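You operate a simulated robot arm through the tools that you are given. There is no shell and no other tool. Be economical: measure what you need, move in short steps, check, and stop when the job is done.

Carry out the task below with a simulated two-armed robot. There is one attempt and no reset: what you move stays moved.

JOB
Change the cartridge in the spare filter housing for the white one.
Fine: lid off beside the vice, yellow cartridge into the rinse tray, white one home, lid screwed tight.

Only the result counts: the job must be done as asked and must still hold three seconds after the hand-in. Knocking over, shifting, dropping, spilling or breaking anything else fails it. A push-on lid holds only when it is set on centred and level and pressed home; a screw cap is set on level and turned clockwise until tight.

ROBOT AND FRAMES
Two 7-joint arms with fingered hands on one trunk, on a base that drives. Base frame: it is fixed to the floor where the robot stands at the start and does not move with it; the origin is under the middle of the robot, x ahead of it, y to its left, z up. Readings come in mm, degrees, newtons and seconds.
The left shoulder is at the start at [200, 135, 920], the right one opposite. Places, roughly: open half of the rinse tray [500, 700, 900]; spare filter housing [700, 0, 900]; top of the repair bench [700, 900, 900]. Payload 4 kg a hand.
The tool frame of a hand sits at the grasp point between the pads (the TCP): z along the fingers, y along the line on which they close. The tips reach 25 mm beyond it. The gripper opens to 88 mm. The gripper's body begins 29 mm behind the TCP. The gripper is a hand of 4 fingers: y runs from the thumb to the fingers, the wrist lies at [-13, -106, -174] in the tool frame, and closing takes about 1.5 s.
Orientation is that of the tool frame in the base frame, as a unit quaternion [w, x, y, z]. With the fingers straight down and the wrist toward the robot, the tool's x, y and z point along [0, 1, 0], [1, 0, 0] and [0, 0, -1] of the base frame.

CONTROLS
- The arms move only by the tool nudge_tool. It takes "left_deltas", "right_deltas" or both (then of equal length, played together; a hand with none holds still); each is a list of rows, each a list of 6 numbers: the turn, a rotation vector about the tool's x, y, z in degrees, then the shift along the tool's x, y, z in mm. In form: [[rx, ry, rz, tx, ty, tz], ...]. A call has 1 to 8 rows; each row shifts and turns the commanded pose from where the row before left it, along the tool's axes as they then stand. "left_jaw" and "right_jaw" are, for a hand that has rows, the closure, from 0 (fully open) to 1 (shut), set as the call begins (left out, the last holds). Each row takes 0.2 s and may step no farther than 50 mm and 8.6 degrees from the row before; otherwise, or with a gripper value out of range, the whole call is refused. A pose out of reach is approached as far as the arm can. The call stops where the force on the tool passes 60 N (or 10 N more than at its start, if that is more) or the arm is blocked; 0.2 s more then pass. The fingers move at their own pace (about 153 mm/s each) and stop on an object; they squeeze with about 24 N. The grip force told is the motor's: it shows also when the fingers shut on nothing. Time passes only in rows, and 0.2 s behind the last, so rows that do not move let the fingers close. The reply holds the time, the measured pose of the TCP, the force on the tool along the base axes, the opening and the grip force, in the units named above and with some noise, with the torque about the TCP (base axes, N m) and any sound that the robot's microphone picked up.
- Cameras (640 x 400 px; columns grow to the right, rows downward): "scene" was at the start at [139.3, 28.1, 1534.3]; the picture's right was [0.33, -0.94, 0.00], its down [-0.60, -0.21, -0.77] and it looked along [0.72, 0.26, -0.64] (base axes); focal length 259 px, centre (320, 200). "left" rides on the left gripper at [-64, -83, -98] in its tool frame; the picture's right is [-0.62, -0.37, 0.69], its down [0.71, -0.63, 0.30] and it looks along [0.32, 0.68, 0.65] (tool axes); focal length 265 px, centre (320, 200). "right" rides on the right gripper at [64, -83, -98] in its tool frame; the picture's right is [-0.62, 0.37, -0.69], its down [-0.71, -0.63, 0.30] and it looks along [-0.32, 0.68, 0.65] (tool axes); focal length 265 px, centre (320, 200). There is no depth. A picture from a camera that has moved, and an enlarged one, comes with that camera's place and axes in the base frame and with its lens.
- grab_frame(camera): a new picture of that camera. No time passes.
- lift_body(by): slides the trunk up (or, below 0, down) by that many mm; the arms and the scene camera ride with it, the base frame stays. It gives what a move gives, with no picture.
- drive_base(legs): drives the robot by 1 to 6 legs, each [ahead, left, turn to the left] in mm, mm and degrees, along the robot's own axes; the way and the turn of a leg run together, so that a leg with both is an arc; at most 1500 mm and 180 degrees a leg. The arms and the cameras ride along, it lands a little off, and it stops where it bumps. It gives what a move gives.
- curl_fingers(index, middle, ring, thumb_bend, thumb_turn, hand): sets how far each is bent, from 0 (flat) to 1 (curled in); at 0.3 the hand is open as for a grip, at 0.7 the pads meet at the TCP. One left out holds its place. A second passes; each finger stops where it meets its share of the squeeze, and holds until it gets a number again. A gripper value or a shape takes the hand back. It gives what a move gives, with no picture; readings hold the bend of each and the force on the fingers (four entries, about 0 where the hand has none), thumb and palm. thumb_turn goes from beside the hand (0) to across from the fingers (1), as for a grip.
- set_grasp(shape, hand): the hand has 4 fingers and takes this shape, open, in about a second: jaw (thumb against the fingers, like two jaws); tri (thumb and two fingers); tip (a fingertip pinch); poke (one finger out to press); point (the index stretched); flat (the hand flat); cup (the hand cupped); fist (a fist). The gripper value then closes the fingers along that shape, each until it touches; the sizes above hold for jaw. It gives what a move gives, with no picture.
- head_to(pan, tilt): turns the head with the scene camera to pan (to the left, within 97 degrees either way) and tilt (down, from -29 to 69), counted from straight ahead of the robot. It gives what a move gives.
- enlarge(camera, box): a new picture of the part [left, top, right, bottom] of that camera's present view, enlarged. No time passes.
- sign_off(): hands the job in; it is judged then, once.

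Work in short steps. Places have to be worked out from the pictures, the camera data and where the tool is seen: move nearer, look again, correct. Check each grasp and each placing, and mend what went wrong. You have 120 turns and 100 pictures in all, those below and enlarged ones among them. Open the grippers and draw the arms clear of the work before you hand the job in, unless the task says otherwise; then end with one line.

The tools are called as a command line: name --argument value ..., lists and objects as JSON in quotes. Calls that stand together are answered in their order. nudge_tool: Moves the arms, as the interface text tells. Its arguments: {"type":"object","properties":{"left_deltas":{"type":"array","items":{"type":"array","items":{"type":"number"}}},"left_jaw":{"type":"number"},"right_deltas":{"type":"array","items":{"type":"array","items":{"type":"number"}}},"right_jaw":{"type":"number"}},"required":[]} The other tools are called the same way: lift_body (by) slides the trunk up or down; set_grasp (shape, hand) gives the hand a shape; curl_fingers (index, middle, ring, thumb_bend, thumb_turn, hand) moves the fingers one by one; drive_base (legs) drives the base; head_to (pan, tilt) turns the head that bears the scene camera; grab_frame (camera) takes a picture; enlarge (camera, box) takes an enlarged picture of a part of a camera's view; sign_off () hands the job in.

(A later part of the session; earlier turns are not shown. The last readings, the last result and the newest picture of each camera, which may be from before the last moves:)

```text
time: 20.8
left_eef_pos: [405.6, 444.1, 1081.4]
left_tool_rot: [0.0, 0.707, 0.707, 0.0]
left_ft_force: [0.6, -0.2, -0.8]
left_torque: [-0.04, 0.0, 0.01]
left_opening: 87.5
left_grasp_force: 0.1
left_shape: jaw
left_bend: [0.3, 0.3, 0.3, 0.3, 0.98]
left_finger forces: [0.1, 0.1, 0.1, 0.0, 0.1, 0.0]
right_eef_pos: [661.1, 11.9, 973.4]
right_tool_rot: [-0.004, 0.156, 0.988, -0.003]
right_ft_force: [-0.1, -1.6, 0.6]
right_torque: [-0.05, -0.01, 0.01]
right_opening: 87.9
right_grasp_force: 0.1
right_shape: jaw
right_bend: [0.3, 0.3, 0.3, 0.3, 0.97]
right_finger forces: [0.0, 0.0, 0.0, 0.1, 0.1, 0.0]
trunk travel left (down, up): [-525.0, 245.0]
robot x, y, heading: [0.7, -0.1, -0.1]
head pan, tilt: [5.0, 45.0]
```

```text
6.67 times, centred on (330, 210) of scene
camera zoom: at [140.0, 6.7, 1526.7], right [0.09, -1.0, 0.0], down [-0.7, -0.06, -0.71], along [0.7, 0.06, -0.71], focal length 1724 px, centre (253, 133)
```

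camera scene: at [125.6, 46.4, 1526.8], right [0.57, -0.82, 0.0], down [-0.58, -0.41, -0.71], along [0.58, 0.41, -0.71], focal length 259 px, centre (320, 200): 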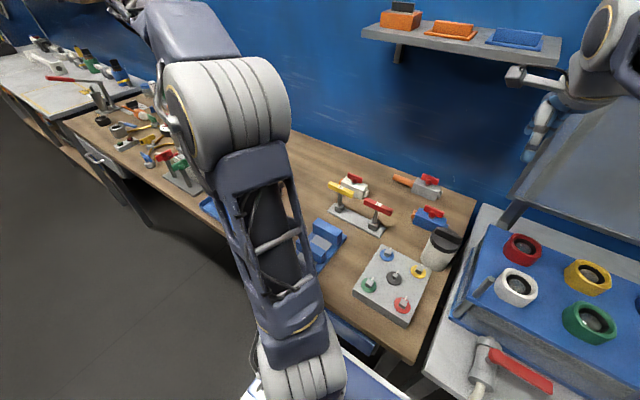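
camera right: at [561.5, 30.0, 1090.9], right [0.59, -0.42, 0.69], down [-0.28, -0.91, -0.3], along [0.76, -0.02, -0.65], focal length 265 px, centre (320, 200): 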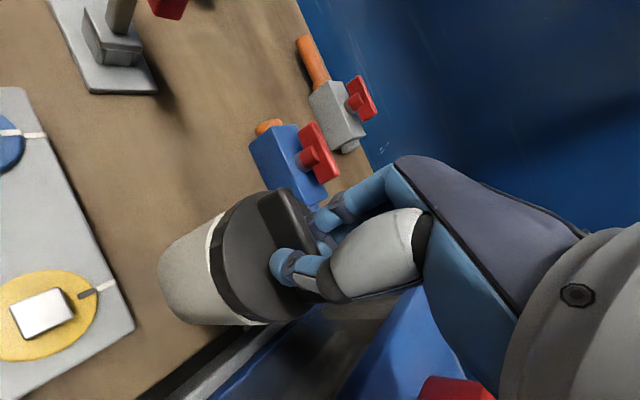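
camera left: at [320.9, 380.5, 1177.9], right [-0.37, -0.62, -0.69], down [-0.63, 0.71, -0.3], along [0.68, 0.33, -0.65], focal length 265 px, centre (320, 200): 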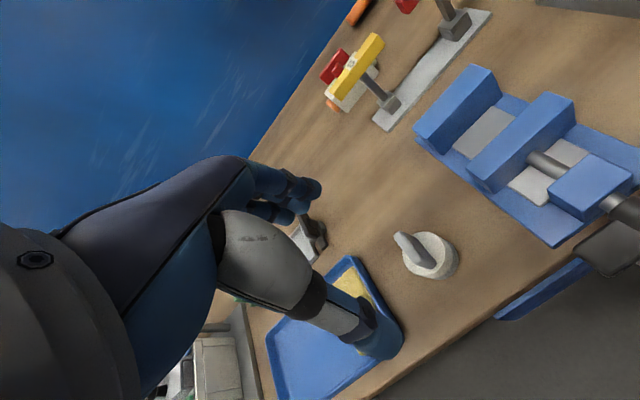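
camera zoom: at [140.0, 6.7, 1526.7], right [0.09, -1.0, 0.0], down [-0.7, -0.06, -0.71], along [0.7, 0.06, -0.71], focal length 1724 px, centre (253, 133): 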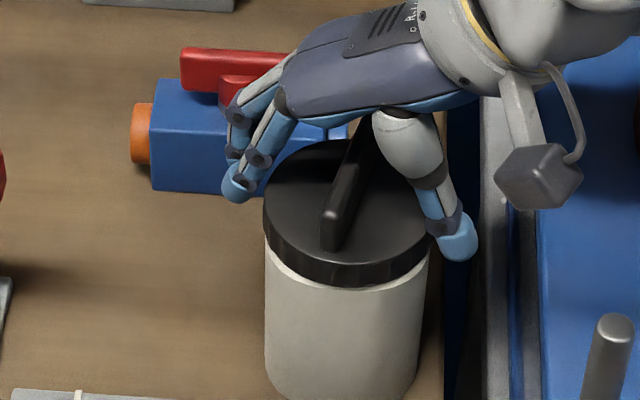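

Lid turned, still level. Swing the open hand back clockwise by 100° for a longer stroke.

nudge_tool --right_deltas '[[0, 0, 8.5, 0, 0, 0], [0, 0, 8.5, 0, 0, 0], [0, 0, 8.5, 0, 0, 0], [0, 0, 8.5, 0, 0, 0], [0, 0, 8.5, 0, 0, 0], [0, 0, 8.5, 0, 0, 0], [0, 0, 8.5, 0, 0, 0], [0, 0, 8.5, 0, 0, 0]]'

nudge_tool --right_deltas '[[0, 0, 8.5, 0, 0, 0], [0, 0, 8.5, 0, 0, 0], [0, 0, 8.5, 0, 0, 0], [0, 0, 8.5, 0, 0, 0]]'

grab_frame --camera "right"

```text
time: 22.6
left_eef_pos: [406.0, 445.0, 1081.5]
left_tool_rot: [0.001, 0.707, 0.707, 0.0]
left_ft_force: [-1.4, -0.2, 0.0]
left_torque: [0.01, 0.0, 0.0]
left_opening: 87.7
left_grasp_force: 0.1
left_shape: jaw
left_bend: [0.3, 0.3, 0.3, 0.3, 0.98]
left_finger forces: [0.1, 0.0, 0.1, 0.0, 0.1, 0.0]
right_eef_pos: [662.5, 10.0, 972.4]
right_tool_rot: [-0.002, 0.683, 0.73, -0.003]
right_ft_force: [-0.7, -1.7, 0.9]
right_torque: [0.06, -0.01, 0.06]
right_opening: 88.0
right_grasp_force: 0.0
right_shape: jaw
right_bend: [0.3, 0.3, 0.3, 0.29, 0.98]
right_finger forces: [0.1, 0.0, 0.0, 0.0, 1.8, 0.0]
trunk travel left (down, up): [-525.0, 245.0]
robot x, y, heading: [4.0, -1.3, -0.1]
head pan, tilt: [5.0, 45.0]
```

```text
time: 23.6
left_eef_pos: [404.3, 446.1, 1078.7]
left_tool_rot: [0.001, 0.706, 0.709, -0.001]
left_ft_force: [0.6, -0.4, 0.5]
left_torque: [0.02, 0.0, 0.0]
left_opening: 87.9
left_grasp_force: 0.1
left_shape: jaw
left_bend: [0.3, 0.3, 0.3, 0.3, 0.98]
left_finger forces: [0.0, 0.0, 0.0, 0.1, 0.0, 0.0]
right_eef_pos: [665.2, 4.2, 976.8]
right_tool_rot: [-0.006, 0.871, 0.492, 0.001]
right_ft_force: [-2.1, -0.6, -0.4]
right_torque: [-0.02, -0.04, 0.06]
right_opening: 87.9
right_grasp_force: 0.1
right_shape: jaw
right_bend: [0.3, 0.3, 0.3, 0.28, 0.98]
right_finger forces: [0.0, 0.1, 0.1, 0.0, 2.0, 0.0]
trunk travel left (down, up): [-525.0, 245.0]
robot x, y, heading: [-0.4, -0.2, 0.0]
head pan, tilt: [5.0, 45.0]
```

```text
66 pictures are left
camera right: at [626.2, 101.4, 1076.4], right [0.0, -0.73, 0.68], down [-0.91, -0.28, -0.3], along [0.42, -0.62, -0.66], focal length 265 px, centre (320, 200)
```

right: 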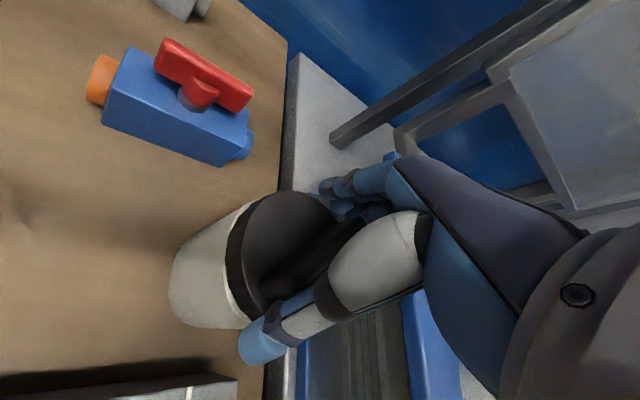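

Pose reached (near the arm's limit). Close, then turn back counter-clockwise.

nudge_tool --right_deltas '[[0, 0, 0, 0, 0, 0], [0, 0, 0, 0, 0, 0], [0, 0, 0, 0, 0, 0], [0, 0, 0, 0, 0, 0], [0, 0, 0, 0, 0, 0]]' --right_jaw 1

nudge_tool --right_deltas '[[0, 0, -8, 0, 0, 0], [0, 0, -8, 0, 0, 0], [0, 0, -8, 0, 0, 0], [0, 0, -8, 0, 0, 0], [0, 0, -8, 0, 0, 0], [0, 0, -8, 0, 0, 0]]'

grab_frame --camera "right"

```text
time: 24.8
left_eef_pos: [405.5, 445.0, 1080.5]
left_tool_rot: [0.0, 0.708, 0.707, -0.002]
left_ft_force: [-0.3, -0.2, 0.8]
left_torque: [0.01, 0.02, 0.01]
left_opening: 87.8
left_grasp_force: 0.0
left_shape: jaw
left_bend: [0.3, 0.3, 0.3, 0.3, 0.98]
left_finger forces: [0.0, 0.0, 0.0, 0.1, 0.0, 0.1]
right_eef_pos: [665.7, 6.2, 977.4]
right_tool_rot: [-0.004, 0.869, 0.494, 0.001]
right_ft_force: [-3.6, -1.3, 3.2]
right_torque: [0.02, 0.05, 0.03]
right_opening: 66.9
right_grasp_force: 23.5
right_shape: jaw
right_bend: [0.28, 0.4, 0.43, 0.31, 0.98]
right_finger forces: [12.6, 7.4, 2.7, 0.1, 27.7, 0.0]
trunk travel left (down, up): [-525.0, 245.0]
robot x, y, heading: [0.7, -1.1, 0.3]
head pan, tilt: [5.0, 45.0]
```

```text
time: 26.2
left_eef_pos: [404.9, 444.3, 1081.3]
left_tool_rot: [0.0, 0.707, 0.708, 0.001]
left_ft_force: [-0.3, -0.3, 1.0]
left_torque: [0.01, 0.02, -0.03]
left_opening: 87.6
left_grasp_force: 0.1
left_shape: jaw
left_bend: [0.3, 0.3, 0.3, 0.3, 0.98]
left_finger forces: [0.0, 0.1, 0.0, 0.1, 0.0, 0.1]
right_eef_pos: [663.7, 9.5, 974.7]
right_tool_rot: [0.001, 0.588, 0.809, -0.002]
right_ft_force: [8.7, -2.7, 31.9]
right_torque: [-0.09, 0.03, -0.12]
right_opening: 67.4
right_grasp_force: 23.9
right_shape: jaw
right_bend: [0.27, 0.38, 0.41, 0.33, 0.97]
right_finger forces: [16.3, 9.4, 4.1, 0.0, 26.4, 0.1]
trunk travel left (down, up): [-525.0, 245.0]
robot x, y, heading: [-1.6, -2.5, -0.3]
head pan, tilt: [5.0, 45.0]
```

```text
65 pictures are left
camera right: at [564.4, 45.2, 1072.8], right [0.54, -0.47, 0.69], down [-0.38, -0.88, -0.3], along [0.75, -0.1, -0.65], focal length 265 px, centre (320, 200)
```

right: 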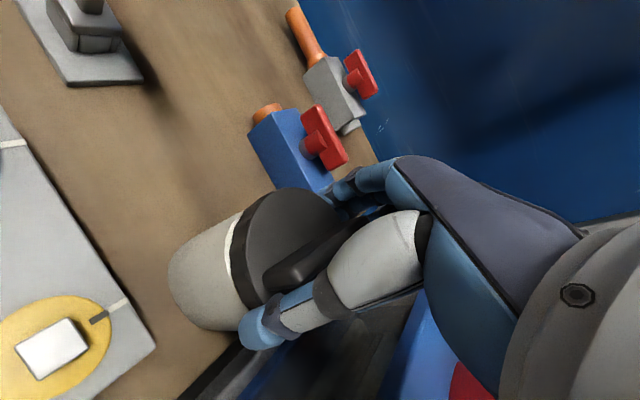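

Lid follows. The 32 N downward is from the arm regaining height, so I rise slightly while turning on.

nudge_tool --right_deltas '[[0, 0, -8, 0, 0, -2], [0, 0, -8, 0, 0, -2], [0, 0, -8, 0, 0, -1], [0, 0, -8, 0, 0, 0], [0, 0, -8, 0, 0, 0], [0, 0, -8, 0, 0, 0]]'

enlarge --camera "scene" --box '[300, 180, 360, 240]'

```text
time: 27.6
left_eef_pos: [405.6, 445.4, 1082.2]
left_tool_rot: [0.0, 0.707, 0.707, 0.0]
left_ft_force: [-0.2, 1.3, -0.5]
left_torque: [0.02, 0.0, 0.0]
left_opening: 87.7
left_grasp_force: 0.0
left_shape: jaw
left_bend: [0.3, 0.3, 0.3, 0.3, 0.98]
left_finger forces: [0.1, 0.0, 0.0, 0.0, 0.1, 0.0]
right_eef_pos: [661.9, 11.0, 977.5]
right_tool_rot: [-0.004, 0.208, 0.978, -0.003]
right_ft_force: [4.2, 9.0, 4.5]
right_torque: [0.07, -0.05, -0.15]
right_opening: 69.0
right_grasp_force: 24.1
right_shape: jaw
right_bend: [0.26, 0.38, 0.41, 0.34, 0.96]
right_finger forces: [18.1, 10.7, 3.3, 0.0, 23.4, 0.0]
trunk travel left (down, up): [-525.0, 245.0]
robot x, y, heading: [4.2, 1.0, -0.1]
head pan, tilt: [5.0, 45.0]
```

```text
6.67 times, centred on (330, 210) of scene
camera zoom: at [139.9, 7.1, 1526.7], right [0.09, -1.0, 0.0], down [-0.7, -0.06, -0.71], along [0.7, 0.06, -0.71], focal length 1724 px, centre (253, 133)
```

zoom: 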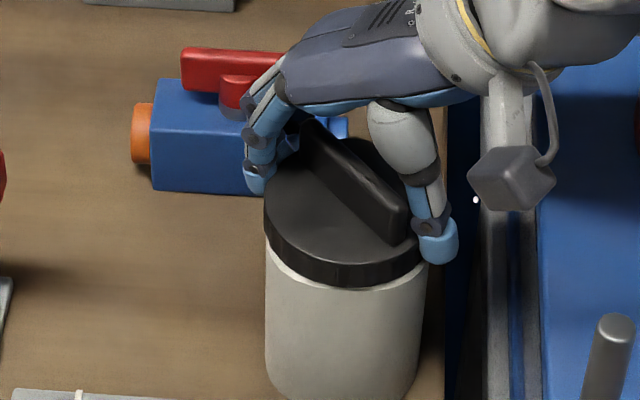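

Torque low; total ~165° turned. Test by turning a bit more, then lifting 6 mm.

nudge_tool --right_deltas '[[0, 0, -8, 0, 0, 0], [0, 0, -8, 0, 0, 0], [0, 0, 0, 0, 0, -3], [0, 0, 0, 0, 0, -3]]'

enlarge --camera "scene" --box '[300, 180, 360, 240]'

```text
time: 28.6
left_eef_pos: [405.8, 445.2, 1080.4]
left_tool_rot: [0.0, 0.707, 0.707, 0.0]
left_ft_force: [-0.2, 0.0, -0.1]
left_torque: [0.0, 0.05, 0.0]
left_opening: 88.0
left_grasp_force: 0.0
left_shape: jaw
left_bend: [0.3, 0.3, 0.3, 0.3, 0.98]
left_finger forces: [0.0, 0.0, 0.0, 0.1, 0.0, 0.0]
right_eef_pos: [661.4, 10.3, 980.9]
right_tool_rot: [-0.005, 0.07, 0.998, -0.004]
right_ft_force: [1.7, 13.2, -20.5]
right_torque: [-0.05, 0.0, -0.02]
right_opening: 71.4
right_grasp_force: 24.1
right_shape: jaw
right_bend: [0.26, 0.38, 0.4, 0.35, 0.96]
right_finger forces: [19.9, 11.6, 3.1, 0.1, 21.2, 0.0]
trunk travel left (down, up): [-525.0, 245.0]
robot x, y, heading: [2.9, 2.8, 0.2]
head pan, tilt: [5.0, 45.0]
```

```text
6.67 times, centred on (330, 210) of scene
camera zoom: at [140.6, 7.1, 1526.2], right [0.09, -1.0, 0.0], down [-0.7, -0.06, -0.71], along [0.7, 0.06, -0.71], focal length 1724 px, centre (253, 133)
```

zoom: 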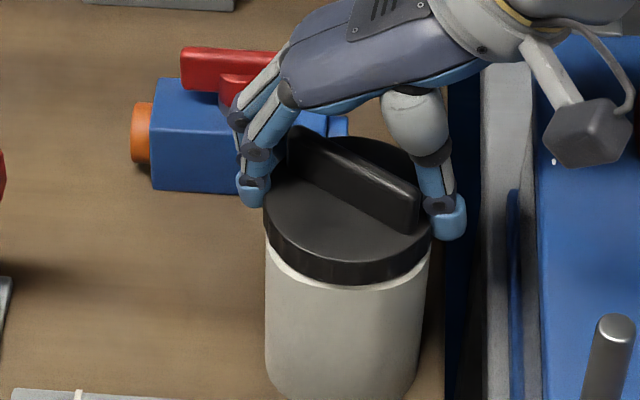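

Still threaded (20 N pull-back). Release, swing back ~110°, regrip and turn again.

nudge_tool --right_deltas '[[0, 0, 0, 0, 0, 6], [0, 0, 0, 0, 0, 0], [0, 0, 0, 0, 0, 0], [0, 0, 8.5, 0, 0, 0], [0, 0, 8.5, 0, 0, 0], [0, 0, 8.5, 0, 0, 0], [0, 0, 8.5, 0, 0, 0], [0, 0, 8.5, 0, 0, 0]]' --right_jaw 0

nudge_tool --right_deltas '[[0, 0, 8.5, 0, 0, 0], [0, 0, 8.5, 0, 0, 0], [0, 0, 8.5, 0, 0, 0], [0, 0, 8.5, 0, 0, 0], [0, 0, 8.5, 0, 0, 0], [0, 0, 8.5, 0, 0, 0], [0, 0, 8.5, 0, 0, 0]]'

nudge_tool --right_deltas '[[0, 0, 0, 0, 0, 0], [0, 0, 0, 0, 0, 0], [0, 0, 0, 0, 0, 0], [0, 0, 0, 0, 0, 0], [0, 0, 0, 0, 0, 0]]' --right_jaw 1

grab_frame --camera "right"

```text
time: 30.4
left_eef_pos: [404.0, 443.6, 1081.7]
left_tool_rot: [0.0, 0.707, 0.707, 0.0]
left_ft_force: [0.5, -0.4, 0.8]
left_torque: [0.01, 0.01, 0.01]
left_opening: 87.6
left_grasp_force: 0.0
left_shape: jaw
left_bend: [0.3, 0.3, 0.3, 0.3, 0.98]
left_finger forces: [0.0, 0.0, 0.0, 0.0, 0.0, 0.0]
right_eef_pos: [664.0, 9.6, 977.4]
right_tool_rot: [-0.002, 0.429, 0.904, -0.004]
right_ft_force: [0.4, -3.2, 0.9]
right_torque: [0.07, 0.01, 0.05]
right_opening: 87.9
right_grasp_force: 0.2
right_shape: jaw
right_bend: [0.3, 0.3, 0.3, 0.28, 0.98]
right_finger forces: [0.0, 0.1, 0.0, 0.1, 2.9, 0.0]
trunk travel left (down, up): [-525.0, 245.0]
robot x, y, heading: [1.3, -0.2, -0.3]
head pan, tilt: [5.0, 45.0]
```

```text
time: 32.0
left_eef_pos: [405.1, 444.0, 1081.1]
left_tool_rot: [0.0, 0.707, 0.707, 0.0]
left_ft_force: [-0.5, -0.3, -0.7]
left_torque: [0.02, 0.0, -0.01]
left_opening: 87.7
left_grasp_force: 0.2
left_shape: jaw
left_bend: [0.3, 0.3, 0.3, 0.3, 0.98]
left_finger forces: [0.1, 0.0, 0.0, 0.0, 0.0, 0.0]
right_eef_pos: [662.1, 11.2, 977.5]
right_tool_rot: [0.0, 0.82, 0.572, -0.003]
right_ft_force: [-2.5, -2.9, 0.6]
right_torque: [0.0, -0.02, 0.1]
right_opening: 87.7
right_grasp_force: 0.0
right_shape: jaw
right_bend: [0.3, 0.3, 0.3, 0.28, 0.99]
right_finger forces: [0.0, 0.0, 0.0, 0.0, 2.8, 0.0]
trunk travel left (down, up): [-525.0, 245.0]
robot x, y, heading: [4.2, 3.5, -0.1]
head pan, tilt: [5.0, 45.0]
```

```text
time: 33.2
left_eef_pos: [404.5, 444.7, 1082.1]
left_tool_rot: [0.0, 0.707, 0.707, 0.0]
left_ft_force: [0.2, -1.1, -0.4]
left_torque: [-0.01, 0.0, -0.01]
left_opening: 87.9
left_grasp_force: 0.1
left_shape: jaw
left_bend: [0.3, 0.3, 0.3, 0.3, 0.98]
left_finger forces: [0.0, 0.1, 0.0, 0.0, 0.0, 0.1]
right_eef_pos: [661.9, 9.2, 977.6]
right_tool_rot: [0.0, 0.82, 0.572, -0.005]
right_ft_force: [-3.6, -2.9, 2.9]
right_torque: [0.0, -0.06, 0.05]
right_opening: 70.2
right_grasp_force: 24.2
right_shape: jaw
right_bend: [0.27, 0.37, 0.38, 0.34, 0.99]
right_finger forces: [12.3, 7.6, 3.2, 0.0, 25.0, 0.0]
trunk travel left (down, up): [-525.0, 245.0]
robot x, y, heading: [-1.7, -0.8, 0.1]
head pan, tilt: [5.0, 45.0]
```

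```text
62 pictures are left
camera right: at [606.6, 98.6, 1075.5], right [0.14, -0.71, 0.69], down [-0.84, -0.46, -0.3], along [0.53, -0.54, -0.66], focal length 265 px, centre (320, 200)
```

right: 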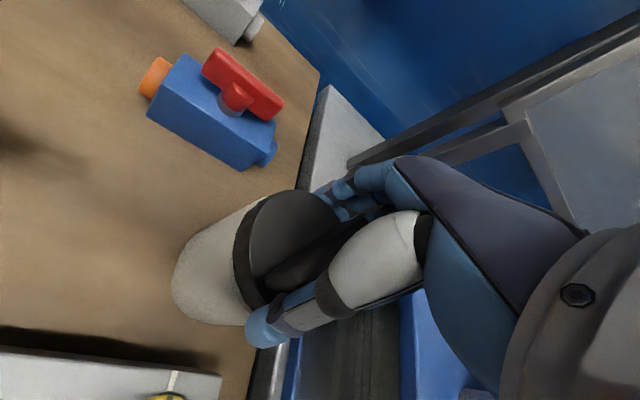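

Gripped at yaw +20°. Turn 104° counter-clockwise, then test-lift.

nudge_tool --right_deltas '[[0, 0, -8, 0, 0, 0], [0, 0, -8, 0, 0, 0], [0, 0, -8, 0, 0, 0], [0, 0, -8, 0, 0, -0.5], [0, 0, -8, 0, 0, 0], [0, 0, -8, 0, 0, -0.5], [0, 0, -8, 0, 0, 0], [0, 0, -8, 0, 0, -0.5]]'

nudge_tool --right_deltas '[[0, 0, -8, 0, 0, 0], [0, 0, -8, 0, 0, -0.5], [0, 0, -8, 0, 0, 0], [0, 0, -8, 0, 0, -0.5], [0, 0, -8, 0, 0, 0], [0, 0, 0, 0, 0, -3], [0, 0, 0, 0, 0, -3]]'

enlarge --camera "scene" --box '[300, 180, 360, 240]'

```text
time: 35.0
left_eef_pos: [404.6, 443.9, 1080.6]
left_tool_rot: [0.0, 0.708, 0.707, 0.0]
left_ft_force: [0.1, 0.7, 0.0]
left_torque: [-0.05, 0.02, -0.01]
left_opening: 87.7
left_grasp_force: 0.0
left_shape: jaw
left_bend: [0.3, 0.3, 0.3, 0.3, 0.98]
left_finger forces: [0.0, 0.0, 0.0, 0.0, 0.0, 0.0]
right_eef_pos: [661.1, 10.9, 979.7]
right_tool_rot: [-0.002, 0.39, 0.921, -0.004]
right_ft_force: [0.6, 2.4, -0.4]
right_torque: [0.0, 0.01, -0.06]
right_opening: 69.6
right_grasp_force: 23.9
right_shape: jaw
right_bend: [0.27, 0.38, 0.4, 0.35, 0.95]
right_finger forces: [14.9, 8.2, 2.1, 0.0, 23.4, 0.0]
trunk travel left (down, up): [-525.0, 245.0]
robot x, y, heading: [3.0, -2.3, -0.1]
head pan, tilt: [5.0, 45.0]
```

```text
time: 36.6
left_eef_pos: [406.4, 445.0, 1080.2]
left_tool_rot: [-0.001, 0.707, 0.707, 0.0]
left_ft_force: [0.4, 0.6, 0.0]
left_torque: [-0.03, 0.02, -0.01]
left_opening: 87.7
left_grasp_force: 0.1
left_shape: jaw
left_bend: [0.3, 0.3, 0.3, 0.3, 0.98]
left_finger forces: [0.0, 0.0, 0.0, 0.0, 0.0, 0.0]
right_eef_pos: [661.3, 9.8, 982.6]
right_tool_rot: [-0.006, 0.051, 0.999, -0.003]
right_ft_force: [-1.7, 8.5, -31.5]
right_torque: [-0.12, 0.0, -0.02]
right_opening: 72.2
right_grasp_force: 24.0
right_shape: jaw
right_bend: [0.26, 0.37, 0.39, 0.36, 0.94]
right_finger forces: [17.4, 9.3, 3.5, 0.1, 20.6, 0.1]
trunk travel left (down, up): [-525.0, 245.0]
robot x, y, heading: [-0.8, -1.8, 0.3]
head pan, tilt: [5.0, 45.0]
```

```text
6.67 times, centred on (330, 210) of scene
camera zoom: at [140.7, 7.0, 1526.1], right [0.09, -1.0, 0.0], down [-0.7, -0.06, -0.71], along [0.7, 0.06, -0.71], focal length 1724 px, centre (253, 133)
```

zoom: 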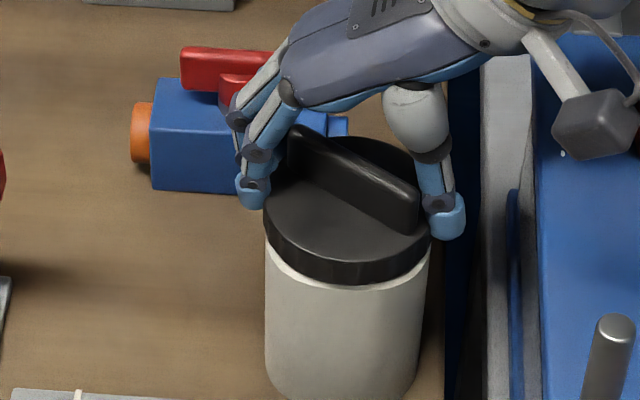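

The rib ended at the same angle as before: the open hand's thumb probably dragged the lid back on the return swing. I'll release, rise clear, and check.

nudge_tool --right_deltas '[[0, 0, 0, 0, 0, 6], [0, 0, 0, 0, 0, 0], [0, 0, 0, 0, 0, 0], [0, 0, 0, 0, 0, -20], [0, 0, 0, 0, 0, -20]]' --right_jaw 0

grab_frame --camera "right"

enlarge --camera "scene" --box '[300, 180, 360, 240]'

```text
time: 37.8
left_eef_pos: [405.5, 443.2, 1081.8]
left_tool_rot: [0.0, 0.707, 0.707, 0.0]
left_ft_force: [0.1, -0.4, -0.4]
left_torque: [-0.01, 0.02, 0.01]
left_opening: 87.7
left_grasp_force: 0.0
left_shape: jaw
left_bend: [0.3, 0.3, 0.3, 0.3, 0.98]
left_finger forces: [0.0, 0.1, 0.1, 0.0, 0.0, 0.0]
right_eef_pos: [662.2, 10.4, 1020.0]
right_tool_rot: [-0.003, 0.053, 0.999, -0.002]
right_ft_force: [-0.6, 0.0, -0.6]
right_torque: [0.0, 0.04, -0.01]
right_opening: 87.5
right_grasp_force: 0.1
right_shape: jaw
right_bend: [0.3, 0.3, 0.3, 0.3, 0.97]
right_finger forces: [0.1, 0.1, 0.0, 0.1, 0.1, 0.0]
trunk travel left (down, up): [-525.0, 245.0]
robot x, y, heading: [1.4, -0.9, -0.4]
head pan, tilt: [5.0, 45.0]
```

```text
60 pictures are left
camera right: at [590.3, -66.6, 1119.1], right [0.66, 0.3, 0.69], down [0.64, -0.7, -0.31], along [0.39, 0.64, -0.66], focal length 265 px, centre (320, 200)
```

right: 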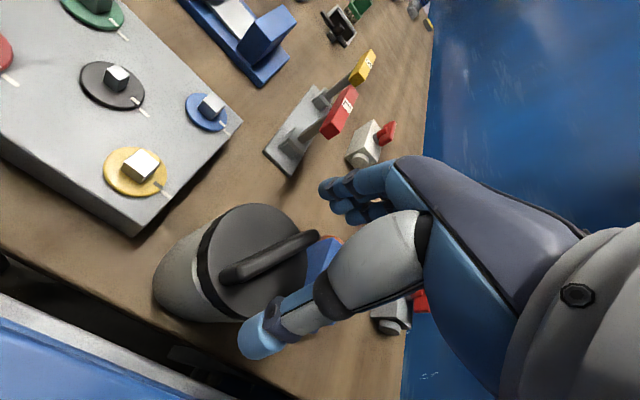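

```text
6.67 times, centred on (330, 210) of scene
camera zoom: at [140.1, 6.6, 1526.7], right [0.09, -1.0, 0.0], down [-0.7, -0.06, -0.71], along [0.7, 0.06, -0.71], focal length 1724 px, centre (253, 133)
```

zoom: 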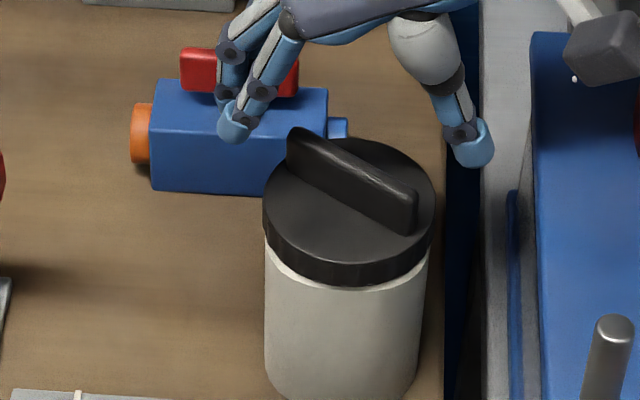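

Lid now rotated net ~145°. Swing back 104° while raised, then descend and regrip without dragging.

nudge_tool --right_deltas '[[0, 0, 8.5, 0, 0, 0], [0, 0, 8.5, 0, 0, 0], [0, 0, 8.5, 0, 0, 0], [0, 0, 8.5, 0, 0, 0], [0, 0, 8.5, 0, 0, 0], [0, 0, 8.5, 0, 0, 0], [0, 0, 8.5, 0, 0, 0], [0, 0, 8.5, 0, 0, 0]]'

nudge_tool --right_deltas '[[0, 0, 8.5, 0, 0, 0], [0, 0, 8.5, 0, 0, 0], [0, 0, 8.5, 0, 0, 0], [0, 0, 8.5, 0, 0, 0], [0, 0, 0, 0, 0, 20], [0, 0, 0, 0, 0, 20]]'

nudge_tool --right_deltas '[[0, 0, 0, 0, 0, 0], [0, 0, 0, 0, 0, 0], [0, 0, 0, 0, 0, 0], [0, 0, 0, 0, 0, 0], [0, 0, 0, 0, 0, 0]]' --right_jaw 1

grab_frame --camera "right"

```text
time: 39.6
left_eef_pos: [405.6, 442.9, 1079.9]
left_tool_rot: [0.0, 0.707, 0.707, 0.0]
left_ft_force: [0.7, -0.5, -0.3]
left_torque: [-0.02, 0.01, -0.03]
left_opening: 87.5
left_grasp_force: 0.1
left_shape: jaw
left_bend: [0.3, 0.3, 0.3, 0.3, 0.98]
left_finger forces: [0.0, 0.0, 0.0, 0.1, 0.0, 0.1]
right_eef_pos: [663.1, 10.3, 1020.1]
right_tool_rot: [-0.001, 0.603, 0.798, -0.004]
right_ft_force: [0.2, -0.2, 0.2]
right_torque: [-0.01, 0.02, 0.01]
right_opening: 87.6
right_grasp_force: 0.1
right_shape: jaw
right_bend: [0.3, 0.3, 0.3, 0.3, 0.97]
right_finger forces: [0.0, 0.0, 0.1, 0.0, 0.0, 0.1]
trunk travel left (down, up): [-525.0, 245.0]
robot x, y, heading: [2.3, 0.3, -0.2]
head pan, tilt: [5.0, 45.0]
```

```text
time: 41.0
left_eef_pos: [405.6, 444.8, 1081.7]
left_tool_rot: [0.0, 0.707, 0.708, 0.001]
left_ft_force: [0.1, 0.7, -1.0]
left_torque: [-0.02, -0.01, 0.0]
left_opening: 87.8
left_grasp_force: 0.0
left_shape: jaw
left_bend: [0.3, 0.3, 0.3, 0.3, 0.98]
left_finger forces: [0.1, 0.0, 0.0, 0.0, 0.0, 0.1]
right_eef_pos: [663.0, 10.5, 979.5]
right_tool_rot: [0.0, 0.809, 0.587, -0.004]
right_ft_force: [-1.3, 0.1, 0.0]
right_torque: [0.0, 0.03, -0.04]
right_opening: 87.6
right_grasp_force: 0.1
right_shape: jaw
right_bend: [0.3, 0.3, 0.3, 0.3, 0.97]
right_finger forces: [0.0, 0.0, 0.1, 0.0, 0.0, 0.0]
trunk travel left (down, up): [-525.0, 245.0]
robot x, y, heading: [0.4, -2.6, 0.0]
head pan, tilt: [5.0, 45.0]
```

```text
time: 42.2
left_eef_pos: [406.1, 445.6, 1081.7]
left_tool_rot: [0.0, 0.707, 0.707, 0.0]
left_ft_force: [0.5, 0.2, 0.4]
left_torque: [0.04, 0.04, -0.01]
left_opening: 87.8
left_grasp_force: 0.0
left_shape: jaw
left_bend: [0.3, 0.3, 0.3, 0.3, 0.98]
left_finger forces: [0.0, 0.0, 0.1, 0.0, 0.0, 0.0]
right_eef_pos: [663.4, 11.1, 979.8]
right_tool_rot: [-0.001, 0.81, 0.587, -0.005]
right_ft_force: [-4.6, 0.9, -1.9]
right_torque: [-0.05, -0.03, -0.04]
right_opening: 69.3
right_grasp_force: 24.4
right_shape: jaw
right_bend: [0.28, 0.37, 0.38, 0.41, 0.98]
right_finger forces: [11.5, 6.5, 2.5, 0.0, 26.1, 0.1]
trunk travel left (down, up): [-525.0, 245.0]
robot x, y, heading: [0.7, -1.0, -0.0]
head pan, tilt: [5.0, 45.0]
```

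```text
58 pictures are left
camera right: at [604.1, 97.5, 1078.1], right [0.16, -0.7, 0.69], down [-0.82, -0.49, -0.3], along [0.54, -0.52, -0.66], focal length 265 px, centre (320, 200)
```

right: 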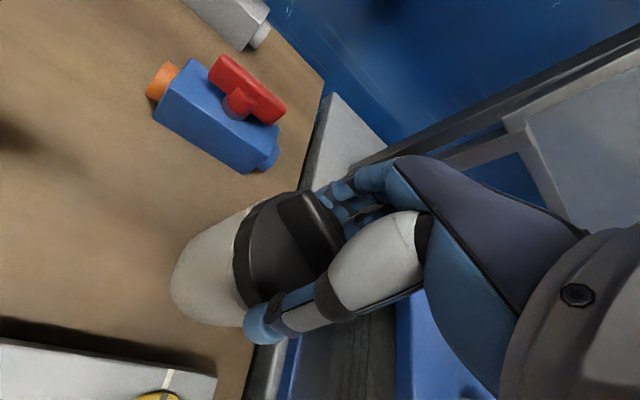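

Confirmed: rib now sits differently in the hand, so no drag. Turn 104° counter-clockwise.

nudge_tool --right_deltas '[[0, 0, -8, 0, 0, 0], [0, 0, -8, 0, 0, 0], [0, 0, -8, 0, 0, 0], [0, 0, -8, 0, 0, -0.5], [0, 0, -8, 0, 0, 0], [0, 0, -8, 0, 0, -0.5], [0, 0, -8, 0, 0, 0], [0, 0, -8, 0, 0, -0.5]]'

nudge_tool --right_deltas '[[0, 0, -8, 0, 0, 0], [0, 0, -8, 0, 0, -0.5], [0, 0, -8, 0, 0, 0], [0, 0, -8, 0, 0, 0], [0, 0, -8, 0, 0, 0], [0, 0, 0, 0, 0, -3], [0, 0, 0, 0, 0, -3]]'

enlarge --camera "scene" --box '[300, 180, 360, 240]'

```text
time: 44.0
left_eef_pos: [405.4, 445.5, 1082.1]
left_tool_rot: [0.0, 0.707, 0.707, 0.0]
left_ft_force: [1.0, 0.1, 0.1]
left_torque: [0.01, -0.01, -0.01]
left_opening: 87.8
left_grasp_force: 0.0
left_shape: jaw
left_bend: [0.3, 0.3, 0.3, 0.3, 0.98]
left_finger forces: [0.0, 0.0, 0.0, 0.0, 0.0, 0.1]
right_eef_pos: [661.0, 9.6, 981.3]
right_tool_rot: [-0.002, 0.375, 0.927, -0.003]
right_ft_force: [-1.7, 0.1, 0.1]
right_torque: [0.0, -0.03, -0.03]
right_opening: 69.1
right_grasp_force: 24.1
right_shape: jaw
right_bend: [0.28, 0.37, 0.38, 0.42, 0.97]
right_finger forces: [14.0, 7.9, 2.5, 0.1, 24.1, 0.0]
trunk travel left (down, up): [-525.0, 245.0]
robot x, y, heading: [-0.8, -3.1, 0.1]
head pan, tilt: [5.0, 45.0]
```

```text
time: 45.6
left_eef_pos: [405.6, 444.7, 1081.5]
left_tool_rot: [0.0, 0.708, 0.707, 0.0]
left_ft_force: [-0.8, -0.4, 0.1]
left_torque: [0.0, -0.03, -0.03]
left_opening: 87.5
left_grasp_force: 0.1
left_shape: jaw
left_bend: [0.3, 0.3, 0.3, 0.3, 0.98]
left_finger forces: [0.0, 0.0, 0.1, 0.0, 0.0, 0.0]
right_eef_pos: [662.6, 10.6, 987.3]
right_tool_rot: [-0.003, 0.035, 0.999, -0.003]
right_ft_force: [-0.7, -0.2, 0.4]
right_torque: [-0.02, 0.01, 0.01]
right_opening: 68.8
right_grasp_force: 23.0
right_shape: jaw
right_bend: [0.28, 0.37, 0.38, 0.42, 0.97]
right_finger forces: [14.0, 7.9, 2.4, 0.1, 24.2, 0.1]
trunk travel left (down, up): [-525.0, 245.0]
robot x, y, heading: [-3.1, 0.7, 0.0]
head pan, tilt: [5.0, 45.0]
```

```text
6.67 times, centred on (330, 210) of scene
camera zoom: at [140.0, 6.6, 1526.8], right [0.09, -1.0, 0.0], down [-0.7, -0.06, -0.71], along [0.7, 0.06, -0.71], focal length 1724 px, centre (253, 133)
```

zoom: 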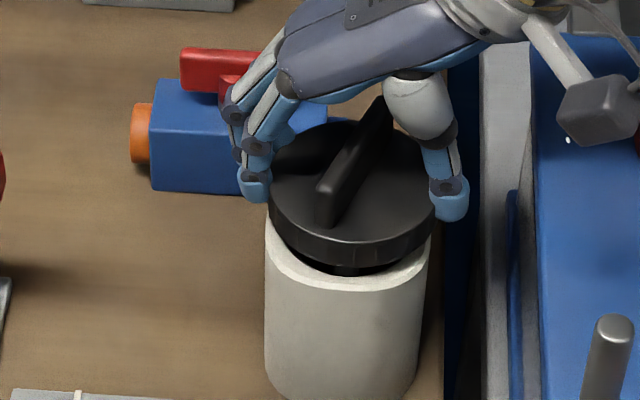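

The lid is free. Lift it to z≈1080, straight up.

nudge_tool --right_deltas '[[0, 0, 0, 0, 0, -20], [0, 0, 0, 0, 0, -25], [0, 0, 0, 0, 0, -25], [0, 0, 0, 0, 0, -25]]'

grab_frame --camera "scene"

grab_frame --camera "right"

```text
time: 46.6
left_eef_pos: [405.2, 443.7, 1081.4]
left_tool_rot: [0.0, 0.707, 0.707, -0.001]
left_ft_force: [0.3, -0.2, 0.0]
left_torque: [0.03, -0.01, -0.01]
left_opening: 87.5
left_grasp_force: 0.1
left_shape: jaw
left_bend: [0.3, 0.3, 0.3, 0.3, 0.98]
left_finger forces: [0.0, 0.0, 0.0, 0.0, 0.0, 0.0]
right_eef_pos: [662.4, 11.1, 1084.0]
right_tool_rot: [-0.003, 0.034, 0.999, -0.003]
right_ft_force: [-0.3, 0.3, -0.2]
right_torque: [-0.03, -0.01, 0.04]
right_opening: 69.0
right_grasp_force: 24.1
right_shape: jaw
right_bend: [0.28, 0.37, 0.38, 0.42, 0.97]
right_finger forces: [14.0, 7.9, 2.4, 0.1, 24.2, 0.0]
trunk travel left (down, up): [-525.0, 245.0]
robot x, y, heading: [-0.1, -0.2, 0.0]
head pan, tilt: [5.0, 45.0]
```

```text
56 pictures are left
camera scene: at [140.1, 6.6, 1526.7], right [0.09, -1.0, 0.0], down [-0.7, -0.06, -0.71], along [0.7, 0.06, -0.71], focal length 259 px, centre (320, 200)
```

scene: 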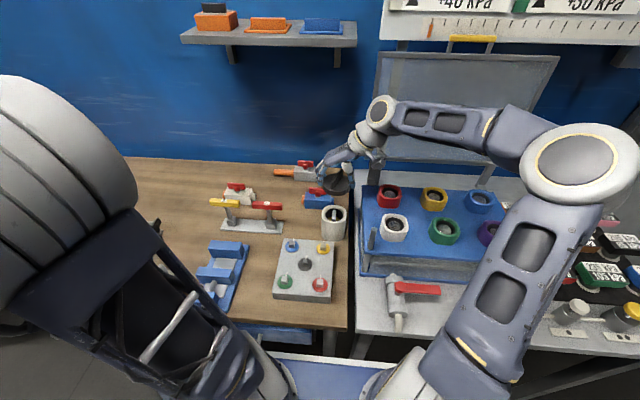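

```text
55 pictures are left
camera right: at [592.9, -68.3, 1182.9], right [0.65, 0.33, 0.69], down [0.67, -0.68, -0.31], along [0.37, 0.66, -0.66], focal length 265 px, centre (320, 200)
```

right: 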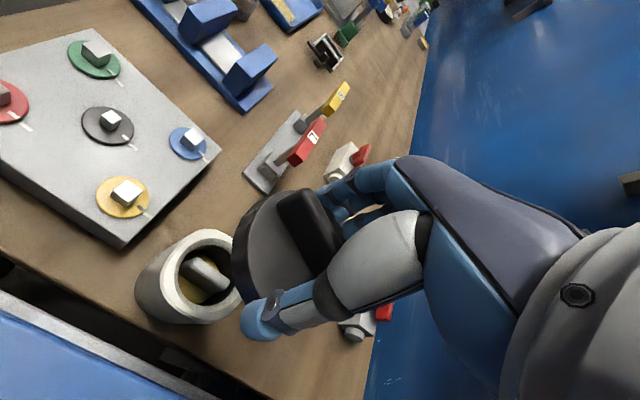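

The yellow cartridge with its grey fin is visible in the housing. Free spot beside the vice: (565,217) between vice, lever stand and knob board. I carry the lid there at height, then rotate the hand so it closes along x.

nudge_tool --right_deltas '[[0, 0, 0, 22, 40, 0], [0, 0, 0, 22, 40, 0], [0, 0, 0, 22, 40, 0], [0, 0, 0, 22, 40, 0], [0, 0, 0, 22, 40, 0], [0, 0, 8.5, 0, 0, 0], [0, 0, 8.5, 0, 0, 0], [0, 0, 8.5, 0, 0, 0]]'

nudge_tool --right_deltas '[[0, 0, 8.5, 0, 0, 0], [0, 0, 8.5, 0, 0, 0], [0, 0, 8.5, 0, 0, 0], [0, 0, 8.5, 0, 0, 0], [0, 0, 8.5, 0, 0, 0], [0, 0, 8.5, 0, 0, 0], [0, 0, 8.5, 0, 0, 0]]'

grab_frame --camera "scene"

grab_frame --camera "right"

```text
time: 48.4
left_eef_pos: [406.0, 444.5, 1080.1]
left_tool_rot: [0.0, 0.707, 0.707, 0.0]
left_ft_force: [0.7, -0.2, 0.0]
left_torque: [0.0, -0.01, -0.01]
left_opening: 87.8
left_grasp_force: 0.1
left_shape: jaw
left_bend: [0.3, 0.3, 0.3, 0.3, 0.98]
left_finger forces: [0.0, 0.0, 0.0, 0.0, 0.0, 0.0]
right_eef_pos: [567.3, 218.4, 1083.0]
right_tool_rot: [-0.003, 0.256, 0.967, -0.003]
right_ft_force: [-0.2, 0.3, -1.0]
right_torque: [0.0, 0.03, 0.03]
right_opening: 68.9
right_grasp_force: 23.8
right_shape: jaw
right_bend: [0.28, 0.37, 0.38, 0.42, 0.97]
right_finger forces: [13.9, 7.8, 2.5, 0.1, 24.0, 0.0]
trunk travel left (down, up): [-525.0, 245.0]
robot x, y, heading: [-0.1, -0.8, -0.2]
head pan, tilt: [5.0, 45.0]
```

```text
time: 50.0
left_eef_pos: [405.7, 444.3, 1081.0]
left_tool_rot: [0.0, 0.707, 0.707, -0.001]
left_ft_force: [-0.6, 0.2, -0.2]
left_torque: [0.02, 0.0, 0.01]
left_opening: 87.8
left_grasp_force: 0.1
left_shape: jaw
left_bend: [0.3, 0.3, 0.3, 0.3, 0.98]
left_finger forces: [0.0, 0.0, 0.1, 0.1, 0.1, 0.0]
right_eef_pos: [567.1, 217.3, 1083.3]
right_tool_rot: [0.0, 0.702, 0.712, -0.004]
right_ft_force: [-0.5, -0.4, -0.2]
right_torque: [0.01, 0.01, -0.01]
right_opening: 69.1
right_grasp_force: 23.6
right_shape: jaw
right_bend: [0.28, 0.37, 0.38, 0.42, 0.97]
right_finger forces: [13.9, 7.8, 2.4, 0.0, 24.0, 0.0]
trunk travel left (down, up): [-525.0, 245.0]
robot x, y, heading: [1.9, 0.0, -0.2]
head pan, tilt: [5.0, 45.0]
```

```text
54 pictures are left
camera scene: at [140.0, 6.5, 1526.8], right [0.09, -1.0, 0.0], down [-0.7, -0.06, -0.71], along [0.7, 0.06, -0.71], focal length 259 px, centre (320, 200)
```

scene: 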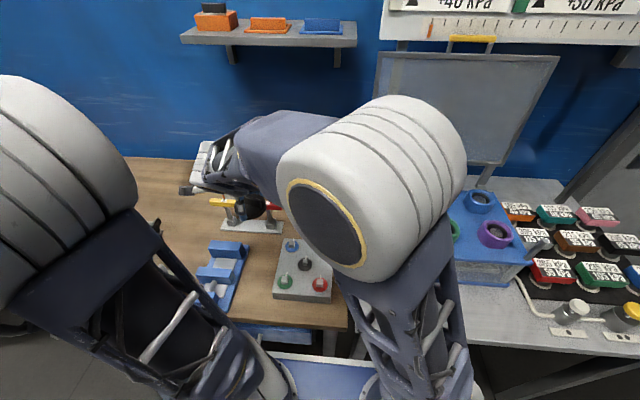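

```text
53 pictures are left
camera right: at [484.1, 280.6, 1181.3], right [0.38, -0.61, 0.69], down [-0.62, -0.72, -0.3], along [0.68, -0.32, -0.66], focal length 265 px, centre (320, 200)
```

right: 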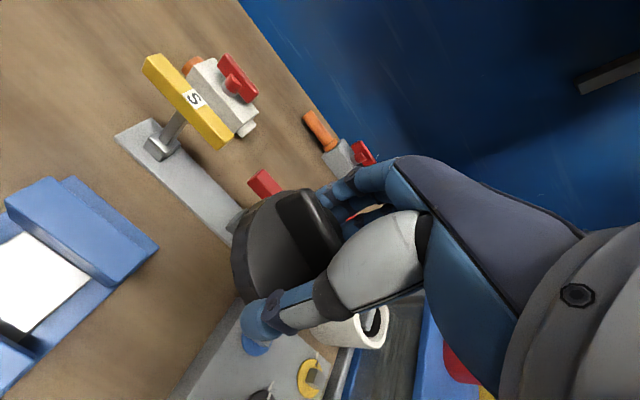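

Clear of the levers by ~40 mm; I shift 12 mm back from them and descend to z≈933.

nudge_tool --right_deltas '[[0, 0, 0, 0, -12, 30], [0, 0, 0, 0, 0, 30], [0, 0, 0, 0, 0, 30], [0, 0, 0, 0, 0, 30], [0, 0, 0, 0, 0, 15], [0, 0, 0, 0, 0, 15]]'

grab_frame --camera "right"

enlarge --camera "scene" --box '[180, 160, 340, 300]'

```text
time: 51.4
left_eef_pos: [405.0, 443.3, 1080.7]
left_tool_rot: [0.0, 0.707, 0.707, 0.0]
left_ft_force: [0.7, -0.1, -0.7]
left_torque: [-0.03, 0.0, 0.0]
left_opening: 87.9
left_grasp_force: 0.0
left_shape: jaw
left_bend: [0.3, 0.3, 0.3, 0.3, 0.98]
left_finger forces: [0.0, 0.1, 0.0, 0.1, 0.0, 0.0]
right_eef_pos: [555.1, 217.8, 933.4]
right_tool_rot: [-0.001, 0.701, 0.713, -0.004]
right_ft_force: [0.4, -0.3, -0.1]
right_torque: [0.01, 0.06, -0.01]
right_opening: 69.0
right_grasp_force: 23.8
right_shape: jaw
right_bend: [0.28, 0.37, 0.38, 0.42, 0.97]
right_finger forces: [13.9, 7.8, 2.4, 0.0, 23.9, 0.0]
trunk travel left (down, up): [-525.0, 245.0]
robot x, y, heading: [2.6, -1.9, 0.1]
head pan, tilt: [5.0, 45.0]
```

```text
52 pictures are left
camera right: at [470.9, 279.6, 1031.4], right [0.38, -0.61, 0.69], down [-0.62, -0.73, -0.3], along [0.68, -0.32, -0.66], focal length 265 px, centre (320, 200)
```

right: 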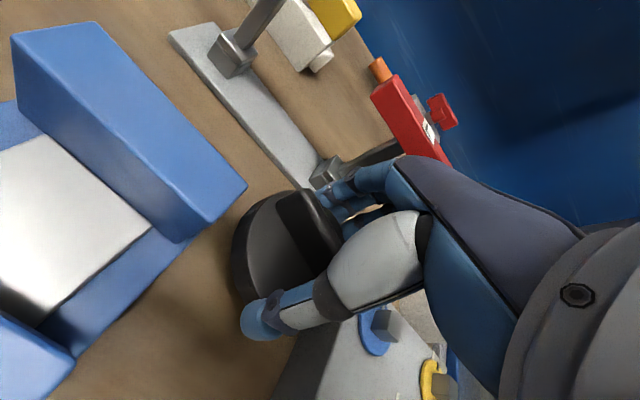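

```text
2.86 times, centred on (260, 230) of scene
camera zoom: at [140.0, 6.6, 1526.8], right [0.09, -1.0, 0.0], down [-0.7, -0.06, -0.71], along [0.7, 0.06, -0.71], focal length 739 px, centre (491, 114)
```

zoom: 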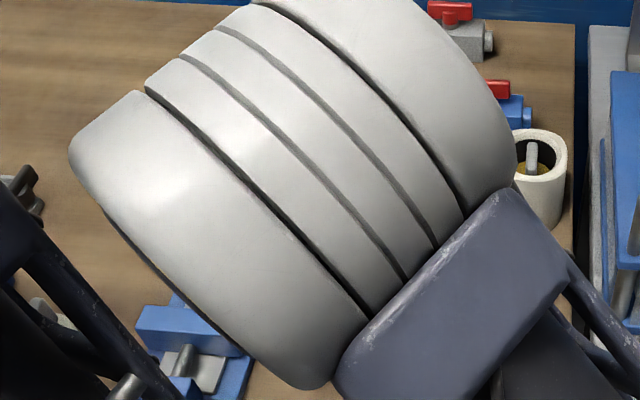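

Vice jaw corner near (561,263) – only ~9 mm from the lid; I shift 6 mm right and lower in small steps until contact.

nudge_tool --right_deltas '[[0, 0, 0, -6, 0, 4], [0, 0, 0, 0, 0, 4], [0, 0, 0, 0, 0, 4], [0, 0, 0, 0, 0, 3], [0, 0, 0, 0, 0, 3]]'

grab_frame --camera "right"

```text
time: 52.6
left_eef_pos: [403.1, 444.3, 1081.0]
left_tool_rot: [0.0, 0.706, 0.709, -0.002]
left_ft_force: [0.1, -0.1, -0.3]
left_torque: [0.05, -0.02, -0.01]
left_opening: 87.7
left_grasp_force: 0.1
left_shape: jaw
left_bend: [0.3, 0.3, 0.3, 0.3, 0.98]
left_finger forces: [0.0, 0.0, 0.1, 0.0, 0.1, 0.0]
right_eef_pos: [567.4, 204.4, 929.2]
right_tool_rot: [-0.009, 0.712, 0.702, 0.01]
right_ft_force: [-0.2, 0.4, -0.7]
right_torque: [-0.01, 0.01, -0.01]
right_opening: 68.8
right_grasp_force: 23.7
right_shape: jaw
right_bend: [0.28, 0.37, 0.38, 0.42, 0.97]
right_finger forces: [13.9, 7.8, 2.4, 0.1, 24.0, 0.0]
trunk travel left (down, up): [-525.0, 245.0]
robot x, y, heading: [-1.0, -1.6, -0.0]
head pan, tilt: [5.0, 45.0]
```

```text
50 pictures are left
camera right: at [484.0, 266.3, 1028.2], right [0.36, -0.64, 0.68], down [-0.64, -0.7, -0.32], along [0.68, -0.32, -0.66], focal length 265 px, centre (320, 200)
```

right: 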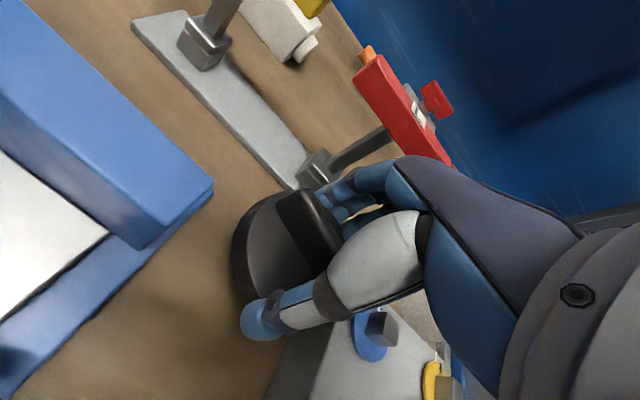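

The arm is out of reach there (stuck at (567,204,929)). I raise the lid clear and drive the base back 100 and left 150 to get both spots into comfortable reach.

nudge_tool --right_deltas '[[0, 0, 0, 0, 0, -30], [0, 0, 0, 0, 0, -45], [0, 0, 0, 0, 0, -45], [0, 0, 0, 0, 0, -45]]'

drive_base --legs '[[-100, 0, 0], [0, 150, 0]]'

head_to --pan 5 --tilt 45

grab_frame --camera "scene"

```text
time: 53.6
left_eef_pos: [404.9, 444.5, 1081.0]
left_tool_rot: [0.0, 0.707, 0.707, 0.0]
left_ft_force: [-0.4, 0.2, -0.2]
left_torque: [-0.01, -0.02, -0.01]
left_opening: 87.7
left_grasp_force: 0.0
left_shape: jaw
left_bend: [0.3, 0.3, 0.3, 0.3, 0.98]
left_finger forces: [0.0, 0.1, 0.0, 0.1, 0.0, 0.1]
right_eef_pos: [555.1, 212.4, 1080.9]
right_tool_rot: [-0.002, 0.701, 0.713, -0.004]
right_ft_force: [-0.4, -0.5, 0.2]
right_torque: [-0.01, 0.0, 0.01]
right_opening: 69.0
right_grasp_force: 23.8
right_shape: jaw
right_bend: [0.28, 0.37, 0.38, 0.42, 0.97]
right_finger forces: [13.8, 7.8, 2.3, 0.0, 23.8, 0.1]
trunk travel left (down, up): [-525.0, 245.0]
robot x, y, heading: [0.9, -3.1, -0.1]
head pan, tilt: [5.0, 45.0]
```

```text
time: 55.7
left_eef_pos: [304.2, 596.5, 1081.3]
left_tool_rot: [0.0, 0.707, 0.707, -0.001]
left_ft_force: [0.4, -0.1, -0.1]
left_torque: [0.02, 0.02, 0.02]
left_opening: 87.6
left_grasp_force: 0.0
left_shape: jaw
left_bend: [0.3, 0.3, 0.3, 0.3, 0.98]
left_finger forces: [0.0, 0.0, 0.0, 0.0, 0.0, 0.0]
right_eef_pos: [454.5, 363.9, 1081.8]
right_tool_rot: [-0.001, 0.701, 0.713, -0.004]
right_ft_force: [-0.1, 0.2, -0.8]
right_torque: [0.03, 0.02, -0.03]
right_opening: 68.8
right_grasp_force: 24.1
right_shape: jaw
right_bend: [0.28, 0.37, 0.38, 0.42, 0.97]
right_finger forces: [13.8, 7.8, 2.4, 0.0, 23.7, 0.0]
trunk travel left (down, up): [-525.0, 245.0]
robot x, y, heading: [-97.6, 147.4, 0.2]
head pan, tilt: [5.0, 45.0]
```

```text
time: 56.3
left_eef_pos: [304.8, 595.1, 1082.0]
left_tool_rot: [0.0, 0.707, 0.707, 0.0]
left_ft_force: [0.6, 0.0, 0.2]
left_torque: [0.0, -0.01, 0.01]
left_opening: 87.7
left_grasp_force: 0.0
left_shape: jaw
left_bend: [0.3, 0.3, 0.3, 0.3, 0.98]
left_finger forces: [0.0, 0.0, 0.0, 0.1, 0.0, 0.0]
right_eef_pos: [456.3, 364.9, 1080.3]
right_tool_rot: [-0.001, 0.701, 0.713, -0.004]
right_ft_force: [-1.2, 0.4, -0.2]
right_torque: [0.02, -0.01, 0.02]
right_opening: 68.7
right_grasp_force: 23.7
right_shape: jaw
right_bend: [0.28, 0.37, 0.38, 0.42, 0.97]
right_finger forces: [13.9, 7.8, 2.4, 0.1, 23.7, 0.1]
trunk travel left (down, up): [-525.0, 245.0]
robot x, y, heading: [-98.4, 148.4, 0.2]
head pan, tilt: [5.0, 45.0]
```

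```text
49 pictures are left
camera scene: at [39.9, 157.7, 1526.8], right [0.09, -1.0, 0.0], down [-0.7, -0.06, -0.71], along [0.7, 0.06, -0.71], focal length 259 px, centre (320, 200)
```

scene: 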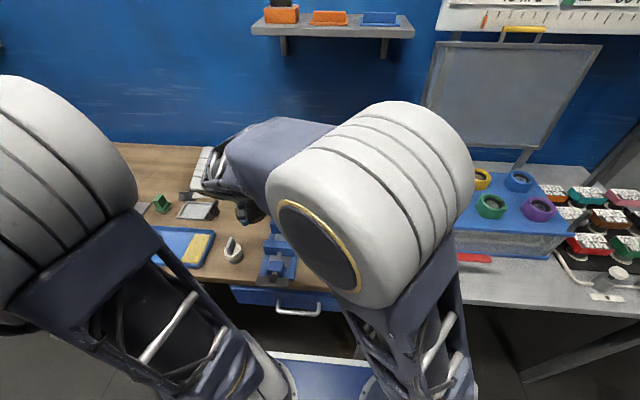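

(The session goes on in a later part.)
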